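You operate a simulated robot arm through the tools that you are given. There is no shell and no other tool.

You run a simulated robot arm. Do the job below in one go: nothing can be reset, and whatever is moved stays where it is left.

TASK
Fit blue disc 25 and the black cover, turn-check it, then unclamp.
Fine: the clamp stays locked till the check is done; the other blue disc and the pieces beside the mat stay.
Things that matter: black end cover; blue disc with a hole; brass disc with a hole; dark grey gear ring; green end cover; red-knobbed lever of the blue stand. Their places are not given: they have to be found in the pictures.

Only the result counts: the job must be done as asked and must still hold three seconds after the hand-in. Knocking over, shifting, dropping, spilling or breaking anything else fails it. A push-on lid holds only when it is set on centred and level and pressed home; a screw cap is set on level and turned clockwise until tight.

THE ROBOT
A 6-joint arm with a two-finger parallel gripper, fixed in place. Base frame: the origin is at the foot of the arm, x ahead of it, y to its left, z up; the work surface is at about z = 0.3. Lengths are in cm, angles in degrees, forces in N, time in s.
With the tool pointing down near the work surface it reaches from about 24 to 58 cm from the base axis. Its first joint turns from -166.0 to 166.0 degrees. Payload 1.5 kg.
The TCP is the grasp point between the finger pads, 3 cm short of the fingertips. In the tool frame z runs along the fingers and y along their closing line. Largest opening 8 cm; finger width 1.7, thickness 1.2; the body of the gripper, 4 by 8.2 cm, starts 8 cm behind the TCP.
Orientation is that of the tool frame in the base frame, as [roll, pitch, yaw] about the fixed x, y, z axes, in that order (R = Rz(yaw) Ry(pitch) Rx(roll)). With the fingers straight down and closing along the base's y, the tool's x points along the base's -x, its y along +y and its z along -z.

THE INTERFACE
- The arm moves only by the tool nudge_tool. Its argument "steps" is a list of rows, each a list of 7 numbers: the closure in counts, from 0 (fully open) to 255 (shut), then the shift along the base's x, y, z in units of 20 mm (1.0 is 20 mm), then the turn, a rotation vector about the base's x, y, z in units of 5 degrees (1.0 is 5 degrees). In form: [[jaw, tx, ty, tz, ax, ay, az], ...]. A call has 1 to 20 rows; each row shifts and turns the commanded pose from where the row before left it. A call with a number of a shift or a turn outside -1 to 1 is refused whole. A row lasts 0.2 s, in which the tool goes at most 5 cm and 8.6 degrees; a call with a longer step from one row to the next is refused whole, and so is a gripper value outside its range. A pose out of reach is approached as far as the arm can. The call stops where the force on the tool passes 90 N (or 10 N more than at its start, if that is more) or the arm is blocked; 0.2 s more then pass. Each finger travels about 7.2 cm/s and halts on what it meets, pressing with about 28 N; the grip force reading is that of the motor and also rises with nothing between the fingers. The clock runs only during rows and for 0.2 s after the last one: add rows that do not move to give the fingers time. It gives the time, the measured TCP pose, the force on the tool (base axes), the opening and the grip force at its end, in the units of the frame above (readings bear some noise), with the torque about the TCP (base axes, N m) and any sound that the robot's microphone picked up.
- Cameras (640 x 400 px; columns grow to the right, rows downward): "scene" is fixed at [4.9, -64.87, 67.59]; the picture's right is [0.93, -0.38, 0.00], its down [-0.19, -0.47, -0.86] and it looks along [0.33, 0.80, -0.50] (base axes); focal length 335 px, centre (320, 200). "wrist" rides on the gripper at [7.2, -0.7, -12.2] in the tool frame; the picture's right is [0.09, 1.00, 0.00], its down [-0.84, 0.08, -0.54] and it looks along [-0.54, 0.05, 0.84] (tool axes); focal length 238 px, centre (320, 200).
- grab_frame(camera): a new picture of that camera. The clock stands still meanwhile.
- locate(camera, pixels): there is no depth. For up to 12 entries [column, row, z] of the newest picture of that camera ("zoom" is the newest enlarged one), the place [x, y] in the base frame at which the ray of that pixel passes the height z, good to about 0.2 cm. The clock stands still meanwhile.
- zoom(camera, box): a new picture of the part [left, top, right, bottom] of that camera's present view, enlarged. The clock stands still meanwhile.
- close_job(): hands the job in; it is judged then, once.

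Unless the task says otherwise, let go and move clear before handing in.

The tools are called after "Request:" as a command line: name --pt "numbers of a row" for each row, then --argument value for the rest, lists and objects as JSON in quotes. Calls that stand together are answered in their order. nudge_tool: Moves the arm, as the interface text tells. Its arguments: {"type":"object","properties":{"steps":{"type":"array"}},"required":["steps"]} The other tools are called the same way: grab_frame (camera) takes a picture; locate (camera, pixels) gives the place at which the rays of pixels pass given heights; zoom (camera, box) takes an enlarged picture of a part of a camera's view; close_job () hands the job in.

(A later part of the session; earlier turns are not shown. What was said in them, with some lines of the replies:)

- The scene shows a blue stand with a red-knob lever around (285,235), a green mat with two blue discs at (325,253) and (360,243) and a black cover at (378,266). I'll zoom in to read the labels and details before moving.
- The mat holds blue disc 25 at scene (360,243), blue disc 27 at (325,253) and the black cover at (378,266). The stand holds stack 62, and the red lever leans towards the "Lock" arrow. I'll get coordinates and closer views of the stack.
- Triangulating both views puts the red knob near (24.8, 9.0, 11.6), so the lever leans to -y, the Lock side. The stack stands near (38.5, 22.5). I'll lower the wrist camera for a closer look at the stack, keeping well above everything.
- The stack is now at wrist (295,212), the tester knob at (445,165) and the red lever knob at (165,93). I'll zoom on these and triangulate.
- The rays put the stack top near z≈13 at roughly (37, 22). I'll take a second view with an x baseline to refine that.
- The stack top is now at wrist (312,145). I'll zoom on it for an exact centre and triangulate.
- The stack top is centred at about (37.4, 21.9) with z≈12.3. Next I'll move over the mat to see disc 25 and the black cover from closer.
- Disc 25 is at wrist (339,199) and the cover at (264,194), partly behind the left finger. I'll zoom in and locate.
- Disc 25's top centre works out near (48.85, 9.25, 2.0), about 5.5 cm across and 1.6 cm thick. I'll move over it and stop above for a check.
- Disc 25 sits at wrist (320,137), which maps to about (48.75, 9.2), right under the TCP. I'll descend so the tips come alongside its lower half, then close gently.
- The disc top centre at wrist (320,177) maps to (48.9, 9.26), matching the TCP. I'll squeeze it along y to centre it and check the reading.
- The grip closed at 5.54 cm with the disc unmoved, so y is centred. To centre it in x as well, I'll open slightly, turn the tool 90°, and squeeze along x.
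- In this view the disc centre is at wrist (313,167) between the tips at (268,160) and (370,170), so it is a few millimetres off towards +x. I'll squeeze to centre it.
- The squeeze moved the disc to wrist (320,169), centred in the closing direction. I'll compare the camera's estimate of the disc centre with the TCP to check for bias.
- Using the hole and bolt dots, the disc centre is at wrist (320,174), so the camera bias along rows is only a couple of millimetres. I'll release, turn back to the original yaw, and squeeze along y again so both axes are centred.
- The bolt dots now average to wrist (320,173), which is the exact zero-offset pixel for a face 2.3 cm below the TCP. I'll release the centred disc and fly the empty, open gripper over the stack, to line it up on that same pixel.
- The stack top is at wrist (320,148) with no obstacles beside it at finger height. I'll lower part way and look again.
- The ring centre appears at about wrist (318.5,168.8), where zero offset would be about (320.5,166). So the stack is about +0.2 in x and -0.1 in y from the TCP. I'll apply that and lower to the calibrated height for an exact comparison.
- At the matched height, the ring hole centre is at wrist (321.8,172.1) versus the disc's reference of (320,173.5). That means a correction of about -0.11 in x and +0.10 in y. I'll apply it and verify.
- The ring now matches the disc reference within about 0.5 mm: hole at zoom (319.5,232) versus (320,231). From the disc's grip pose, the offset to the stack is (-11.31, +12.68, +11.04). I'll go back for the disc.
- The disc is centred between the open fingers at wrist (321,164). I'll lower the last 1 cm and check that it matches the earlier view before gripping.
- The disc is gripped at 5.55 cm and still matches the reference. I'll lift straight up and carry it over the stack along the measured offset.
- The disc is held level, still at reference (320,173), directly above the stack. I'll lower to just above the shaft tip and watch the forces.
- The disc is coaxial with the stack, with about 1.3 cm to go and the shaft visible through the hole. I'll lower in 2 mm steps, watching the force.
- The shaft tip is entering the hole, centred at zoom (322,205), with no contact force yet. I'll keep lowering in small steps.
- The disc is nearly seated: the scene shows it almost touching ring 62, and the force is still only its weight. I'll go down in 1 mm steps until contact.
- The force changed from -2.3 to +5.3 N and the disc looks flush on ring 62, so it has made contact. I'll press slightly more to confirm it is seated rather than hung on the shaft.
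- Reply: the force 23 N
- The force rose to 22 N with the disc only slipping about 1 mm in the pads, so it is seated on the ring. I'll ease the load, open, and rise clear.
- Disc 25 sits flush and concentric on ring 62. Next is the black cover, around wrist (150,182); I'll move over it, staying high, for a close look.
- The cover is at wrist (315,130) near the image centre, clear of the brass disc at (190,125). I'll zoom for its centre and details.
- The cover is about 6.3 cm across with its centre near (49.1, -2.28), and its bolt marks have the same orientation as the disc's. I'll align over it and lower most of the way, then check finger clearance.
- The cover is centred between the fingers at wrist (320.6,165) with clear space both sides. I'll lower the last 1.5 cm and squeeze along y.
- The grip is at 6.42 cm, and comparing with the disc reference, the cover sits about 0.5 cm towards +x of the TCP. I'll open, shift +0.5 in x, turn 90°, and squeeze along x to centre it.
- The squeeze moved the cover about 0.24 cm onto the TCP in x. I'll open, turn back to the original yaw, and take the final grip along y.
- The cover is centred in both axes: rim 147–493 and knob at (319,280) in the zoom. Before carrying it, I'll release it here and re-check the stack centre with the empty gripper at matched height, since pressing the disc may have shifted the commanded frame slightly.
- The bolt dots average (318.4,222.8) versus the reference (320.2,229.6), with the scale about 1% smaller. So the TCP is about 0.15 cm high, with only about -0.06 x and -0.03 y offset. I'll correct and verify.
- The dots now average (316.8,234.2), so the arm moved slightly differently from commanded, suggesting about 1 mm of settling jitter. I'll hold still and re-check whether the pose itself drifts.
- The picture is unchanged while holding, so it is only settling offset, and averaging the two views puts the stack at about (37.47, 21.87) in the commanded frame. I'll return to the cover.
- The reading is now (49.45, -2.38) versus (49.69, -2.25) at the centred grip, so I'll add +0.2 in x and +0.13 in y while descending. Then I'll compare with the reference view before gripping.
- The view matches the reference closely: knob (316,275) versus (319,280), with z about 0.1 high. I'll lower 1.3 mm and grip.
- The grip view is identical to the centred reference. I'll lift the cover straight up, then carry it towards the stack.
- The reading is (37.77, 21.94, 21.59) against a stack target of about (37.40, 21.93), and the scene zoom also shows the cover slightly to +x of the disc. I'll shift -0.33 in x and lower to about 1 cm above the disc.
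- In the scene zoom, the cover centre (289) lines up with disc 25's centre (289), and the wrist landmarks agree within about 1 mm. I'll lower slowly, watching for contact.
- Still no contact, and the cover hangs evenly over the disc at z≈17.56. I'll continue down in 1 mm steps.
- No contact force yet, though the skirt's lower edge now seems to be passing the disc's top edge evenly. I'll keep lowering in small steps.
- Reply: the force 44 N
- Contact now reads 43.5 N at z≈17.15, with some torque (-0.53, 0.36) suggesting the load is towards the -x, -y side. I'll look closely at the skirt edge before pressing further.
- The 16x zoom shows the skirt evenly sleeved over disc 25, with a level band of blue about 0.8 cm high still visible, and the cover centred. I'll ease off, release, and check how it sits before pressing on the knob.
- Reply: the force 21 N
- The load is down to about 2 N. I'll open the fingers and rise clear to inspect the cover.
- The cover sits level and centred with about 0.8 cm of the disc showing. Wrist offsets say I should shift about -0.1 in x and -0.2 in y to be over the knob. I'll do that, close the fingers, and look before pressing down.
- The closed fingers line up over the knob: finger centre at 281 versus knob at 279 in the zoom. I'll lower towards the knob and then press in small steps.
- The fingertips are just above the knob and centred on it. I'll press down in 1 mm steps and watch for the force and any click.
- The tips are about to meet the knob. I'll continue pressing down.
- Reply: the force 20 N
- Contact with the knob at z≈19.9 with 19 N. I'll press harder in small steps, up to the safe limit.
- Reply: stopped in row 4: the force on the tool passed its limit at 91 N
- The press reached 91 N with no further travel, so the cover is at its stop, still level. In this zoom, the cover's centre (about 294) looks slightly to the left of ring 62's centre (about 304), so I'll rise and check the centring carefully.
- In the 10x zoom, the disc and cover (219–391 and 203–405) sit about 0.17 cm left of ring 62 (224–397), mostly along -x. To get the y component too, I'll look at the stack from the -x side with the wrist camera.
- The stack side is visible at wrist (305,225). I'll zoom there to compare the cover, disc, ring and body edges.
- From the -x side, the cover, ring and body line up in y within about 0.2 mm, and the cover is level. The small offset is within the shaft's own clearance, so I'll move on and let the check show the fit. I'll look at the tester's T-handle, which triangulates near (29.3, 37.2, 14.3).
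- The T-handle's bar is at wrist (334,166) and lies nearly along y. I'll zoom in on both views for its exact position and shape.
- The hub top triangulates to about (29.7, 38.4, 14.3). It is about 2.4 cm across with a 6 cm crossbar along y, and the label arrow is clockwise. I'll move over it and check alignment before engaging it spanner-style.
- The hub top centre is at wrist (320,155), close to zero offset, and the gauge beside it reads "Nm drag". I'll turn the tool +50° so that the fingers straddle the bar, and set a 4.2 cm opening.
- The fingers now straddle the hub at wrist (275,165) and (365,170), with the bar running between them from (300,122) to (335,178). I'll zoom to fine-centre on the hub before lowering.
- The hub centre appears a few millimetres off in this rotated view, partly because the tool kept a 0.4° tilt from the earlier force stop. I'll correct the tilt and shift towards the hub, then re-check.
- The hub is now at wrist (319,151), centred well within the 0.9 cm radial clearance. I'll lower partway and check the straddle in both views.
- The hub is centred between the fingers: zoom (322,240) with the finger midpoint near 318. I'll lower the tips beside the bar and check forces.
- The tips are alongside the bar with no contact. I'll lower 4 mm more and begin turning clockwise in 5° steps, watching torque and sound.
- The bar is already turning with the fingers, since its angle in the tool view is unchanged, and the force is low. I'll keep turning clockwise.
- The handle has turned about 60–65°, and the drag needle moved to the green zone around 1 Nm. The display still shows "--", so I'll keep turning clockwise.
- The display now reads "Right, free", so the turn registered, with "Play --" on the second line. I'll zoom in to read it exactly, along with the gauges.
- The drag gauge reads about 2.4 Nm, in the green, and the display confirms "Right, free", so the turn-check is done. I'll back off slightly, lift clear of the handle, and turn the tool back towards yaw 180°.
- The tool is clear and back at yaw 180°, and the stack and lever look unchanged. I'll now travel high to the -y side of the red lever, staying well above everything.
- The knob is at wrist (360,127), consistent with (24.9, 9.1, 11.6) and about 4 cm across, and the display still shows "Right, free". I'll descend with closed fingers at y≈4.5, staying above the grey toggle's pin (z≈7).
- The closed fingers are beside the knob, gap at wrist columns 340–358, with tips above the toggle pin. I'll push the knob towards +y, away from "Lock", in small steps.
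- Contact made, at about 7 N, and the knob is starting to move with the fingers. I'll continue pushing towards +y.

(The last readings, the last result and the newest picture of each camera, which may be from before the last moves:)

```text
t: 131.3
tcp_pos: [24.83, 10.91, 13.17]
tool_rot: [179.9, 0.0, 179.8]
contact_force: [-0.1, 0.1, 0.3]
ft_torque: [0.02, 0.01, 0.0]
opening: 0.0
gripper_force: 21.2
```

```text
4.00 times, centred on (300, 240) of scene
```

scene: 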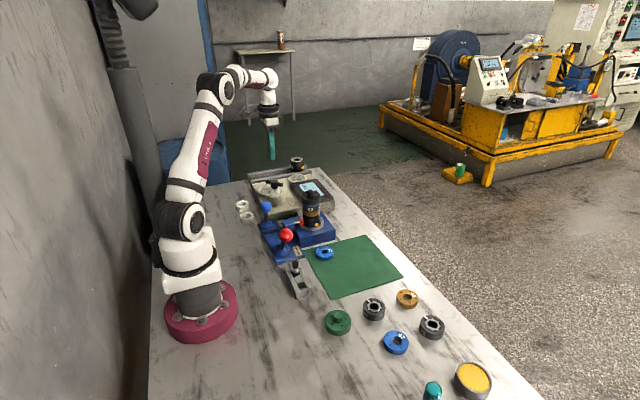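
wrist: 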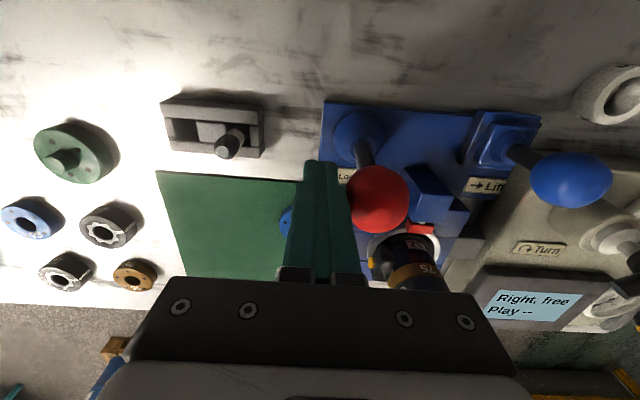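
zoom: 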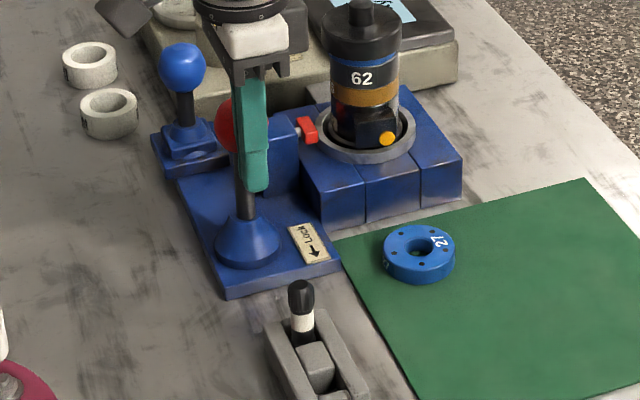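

The red-tipped pin has pulled back from the stack body, with a gap now visible in the scene, and the lever is near vertical. I'll continue pushing to bring the lever fully to its open end.

Request:
nudge_tool --pt "255 0 0.3 0 0 0 0" --pt "255 0 0.3 0 0 0 0" --pt "255 0 0.3 0 0 0 0" --pt "255 0 0.3 0 0 0 0" --pt "255 0 0.3 0 0 0 0" --pt "255 0 0 0 0 0 0"

Request:
grab_frame --camera "wrist"

Request:
zoom --camera "scene" --box '[250, 190, 350, 290]'

```text
t: 132.0
tcp_pos: [24.83, 11.64, 13.27]
tool_rot: [-179.6, -0.1, 179.7]
contact_force: [3.3, -48.8, 25.2]
ft_torque: [0.69, -0.04, -0.2]
opening: 0.02
gripper_force: 21.3
stopped in row 3: the force on the tool passed its limit at 107 N (the readings are from after the stop); the commanded pose is now the measured one
```

```text
taken
```

wrist: 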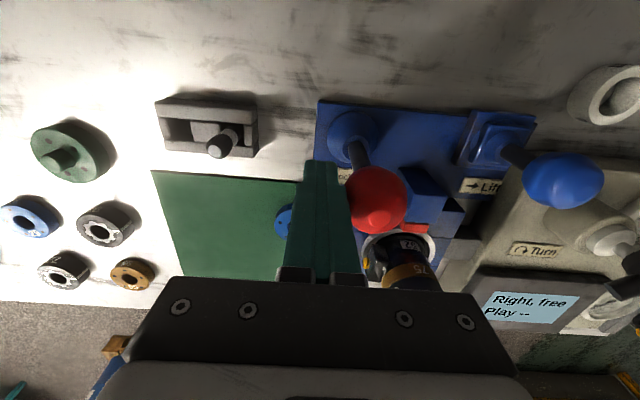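

```text
4.00 times, centred on (300, 240) of scene
```

zoom: 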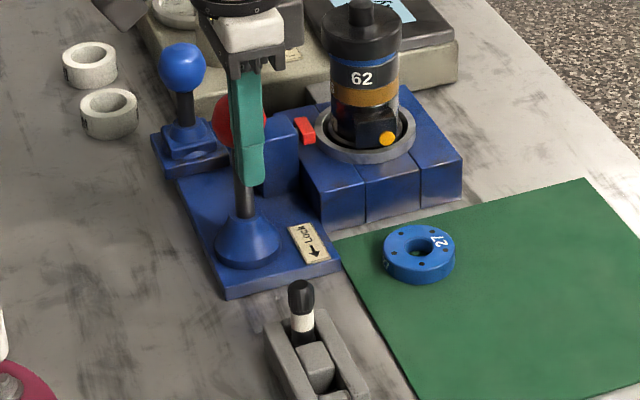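

The push hit a firm end stop with the lever vertical and the red pin fully retracted, so the clamp is open. I'll back the fingers off towards -y and rise clear.

Request:
nudge_tool --pt "255 0 -0.3 0 0 0 0" --pt "255 0 -0.6 0 0 0 0" --pt "255 0 -0.8 0 0 0 0" --pt "255 0 0 0 0 0 0" --pt "255 0 0 0.8 0 0 0" --pt "255 0 0 1 0 0 0" --pt "255 0 0 1 0 0 0" --pt "255 0 0 1 0 0 0" --pt "255 0 0 1 0 0 0" --pt "255 0 0 0 0 0 0"

Request:
grab_frame --camera "scene"

Request:
zoom --camera "scene" --box '[250, 180, 350, 280]'

Request:
grab_frame --camera "wrist"

```text
t: 134.2
tcp_pos: [24.91, 8.45, 22.87]
tool_rot: [-179.5, 0.0, 179.8]
contact_force: [-0.1, -0.5, -0.2]
ft_torque: [0.02, -0.02, 0.01]
opening: 0.0
gripper_force: 21.1
```

```text
taken
```

scene: 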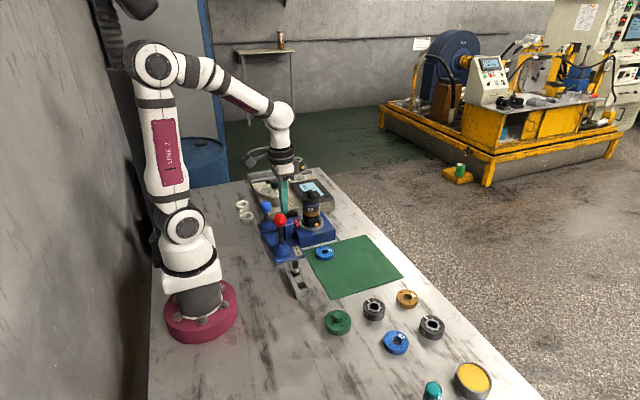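

```text
4.00 times, centred on (300, 230) of scene
```

zoom: 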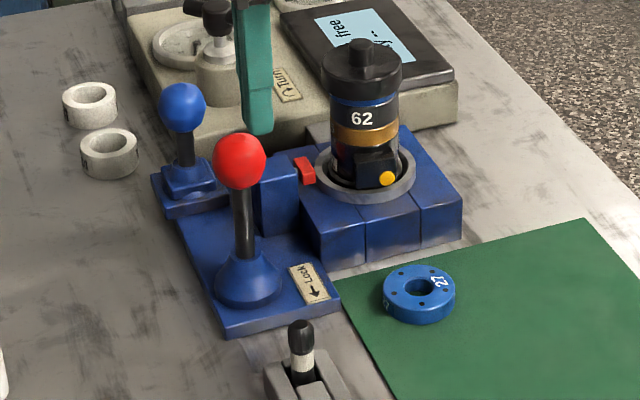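

```text
taken
```

wrist: 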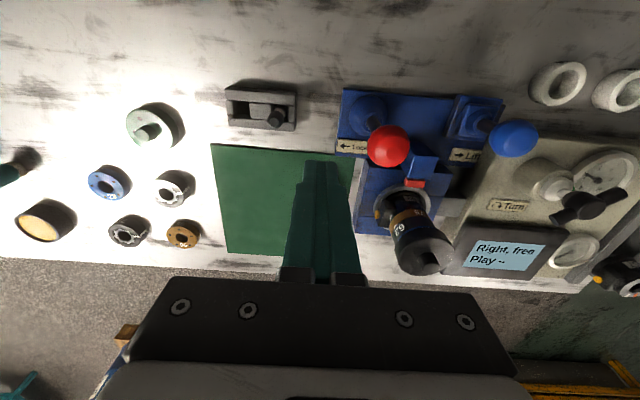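

The lever stands upright with the red pin retracted, disc 27 and the pieces beside the mat look untouched, and the display still shows "Right, free". I'll move the tool clear, open it, and take a final close look at the stack.

Request:
nudge_tool --pt "255 0 -0.3 0.8 0 0 0" --pt "200 0.3 -0.5 0.8 0 0 0" --pt "100 0.3 -0.5 0.8 0 0 0" --pt "0 0.3 -0.5 0.5 0 0 0" --pt "0 0 0 0 0 0 0" --pt "0 0 0 0 0 0 0"

Request:
zoom --camera "scene" --box '[298, 183, 326, 212]'

Request:
zoom --camera "scene" --box '[250, 180, 350, 260]'

Request:
zoom --camera "scene" --box '[300, 220, 500, 400]'

```text
t: 135.6
tcp_pos: [26.53, 4.9, 28.53]
tool_rot: [-179.6, 0.0, 179.7]
contact_force: [0.5, 0.4, -0.2]
ft_torque: [0.02, 0.02, 0.02]
opening: 8.0
gripper_force: 0.1
```

```text
13.79 times, centred on (312, 198) of scene
```

zoom: 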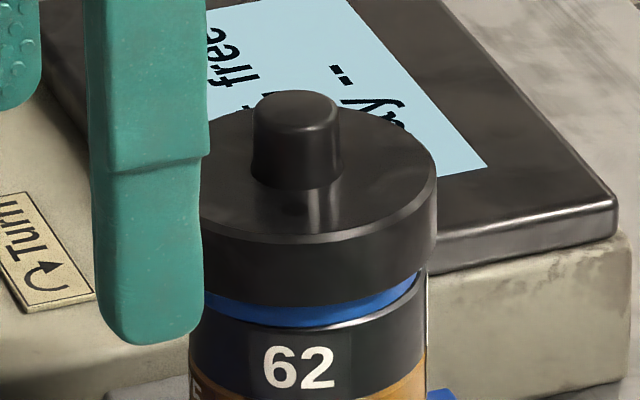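

```text
5.00 times, centred on (300, 220) of scene
```

zoom: 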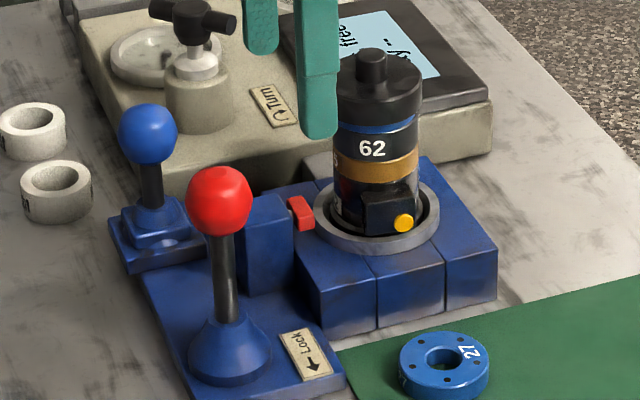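

```text
2.22 times, centred on (400, 310) of scene
```

zoom: 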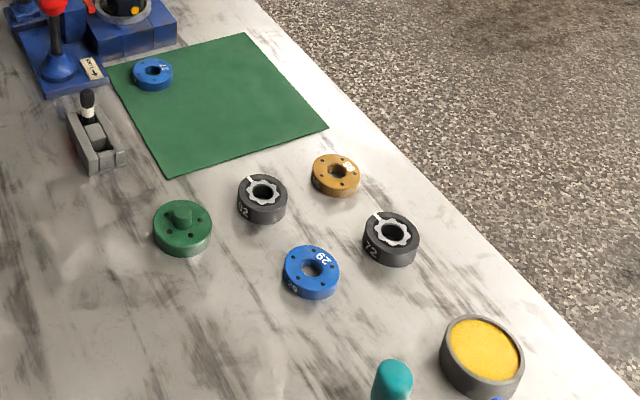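

A finger partly hides the stack at zoom (150,200), so I'll move the arm further away for a clear last check of the cover.

Request:
nudge_tool --pt "0 0.3 -1 0.5 0 0 0" --pt "0 0.3 -1 0.5 0 0 0" --pt "0 0.3 -1 0.5 0 0 0" --pt "0 0.3 -1 0.5 0 0 0" --pt "0 0.3 -1 0 0 0 0" --pt "0 0.3 -1 0 0 0 0" --pt "0 0 0 0 0 0 0"

Request:
zoom --camera "scene" --box '[298, 183, 326, 212]'

Request:
zoom --camera "scene" --box '[300, 185, 324, 225]'

```text
t: 137.2
tcp_pos: [30.51, -7.01, 32.37]
tool_rot: [-179.5, -0.2, 179.8]
contact_force: [0.0, 0.1, 0.6]
ft_torque: [0.0, 0.0, 0.0]
opening: 7.99
gripper_force: 0.0
```

```text
13.79 times, centred on (312, 198) of scene
```

zoom: 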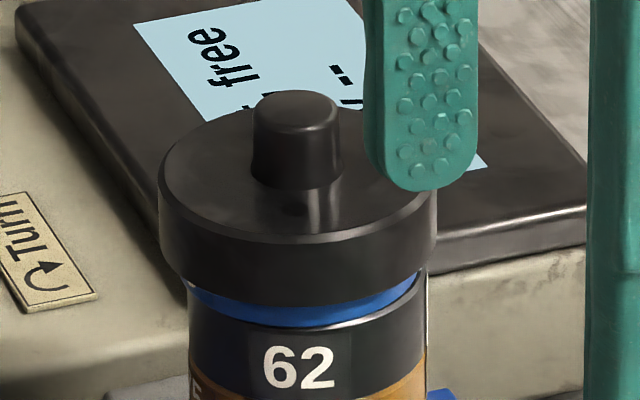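

```text
10.00 times, centred on (312, 205) of scene
```

zoom: 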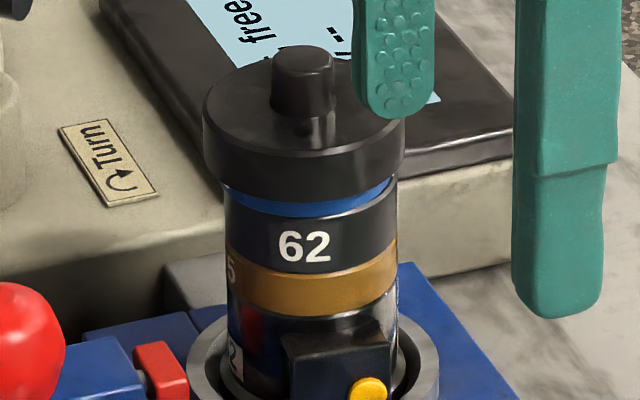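

The final view shows disc 25 and the level black cover on stack 62, the clamp lever upright with its pin retracted, and "Right, free" on the tester. The hand is open and clear and the other pieces are where they were, so I'll hand the job in.

Request:
close_job

```text
The job is handed in.
```

Blue disc 25 and the black cover are on stack 62. The turn-check read "Right, free", and the clamp is open. The job has been handed in, but I have not seen how it was judged.

- **Fit:** The disc sits flush on ring 62. The cover is level and sleeved about 0.7 cm over the disc. I pressed it to 91 N and it moved no further, but there was no click to confirm it had latched.
- **Centring:** In the pictures the disc and cover sit about 0.17 cm to the -x side of the ring's axis. I left this because the check had passed, and with the clamp open a nudge could have shifted the body.
- **Turn-check:** The drag gauge showed about 2.4 Nm, inside the green band. "Play --" stayed blank because I did not use the Lift lever; the task asked only for the turn-check.
- **Clamp:** The clamp stayed locked until the check was done. The red lever now stands upright at its end stop with the pin drawn back from the stack.
- **Other pieces:** Blue disc 27 and the pieces beside the mat look unmoved.
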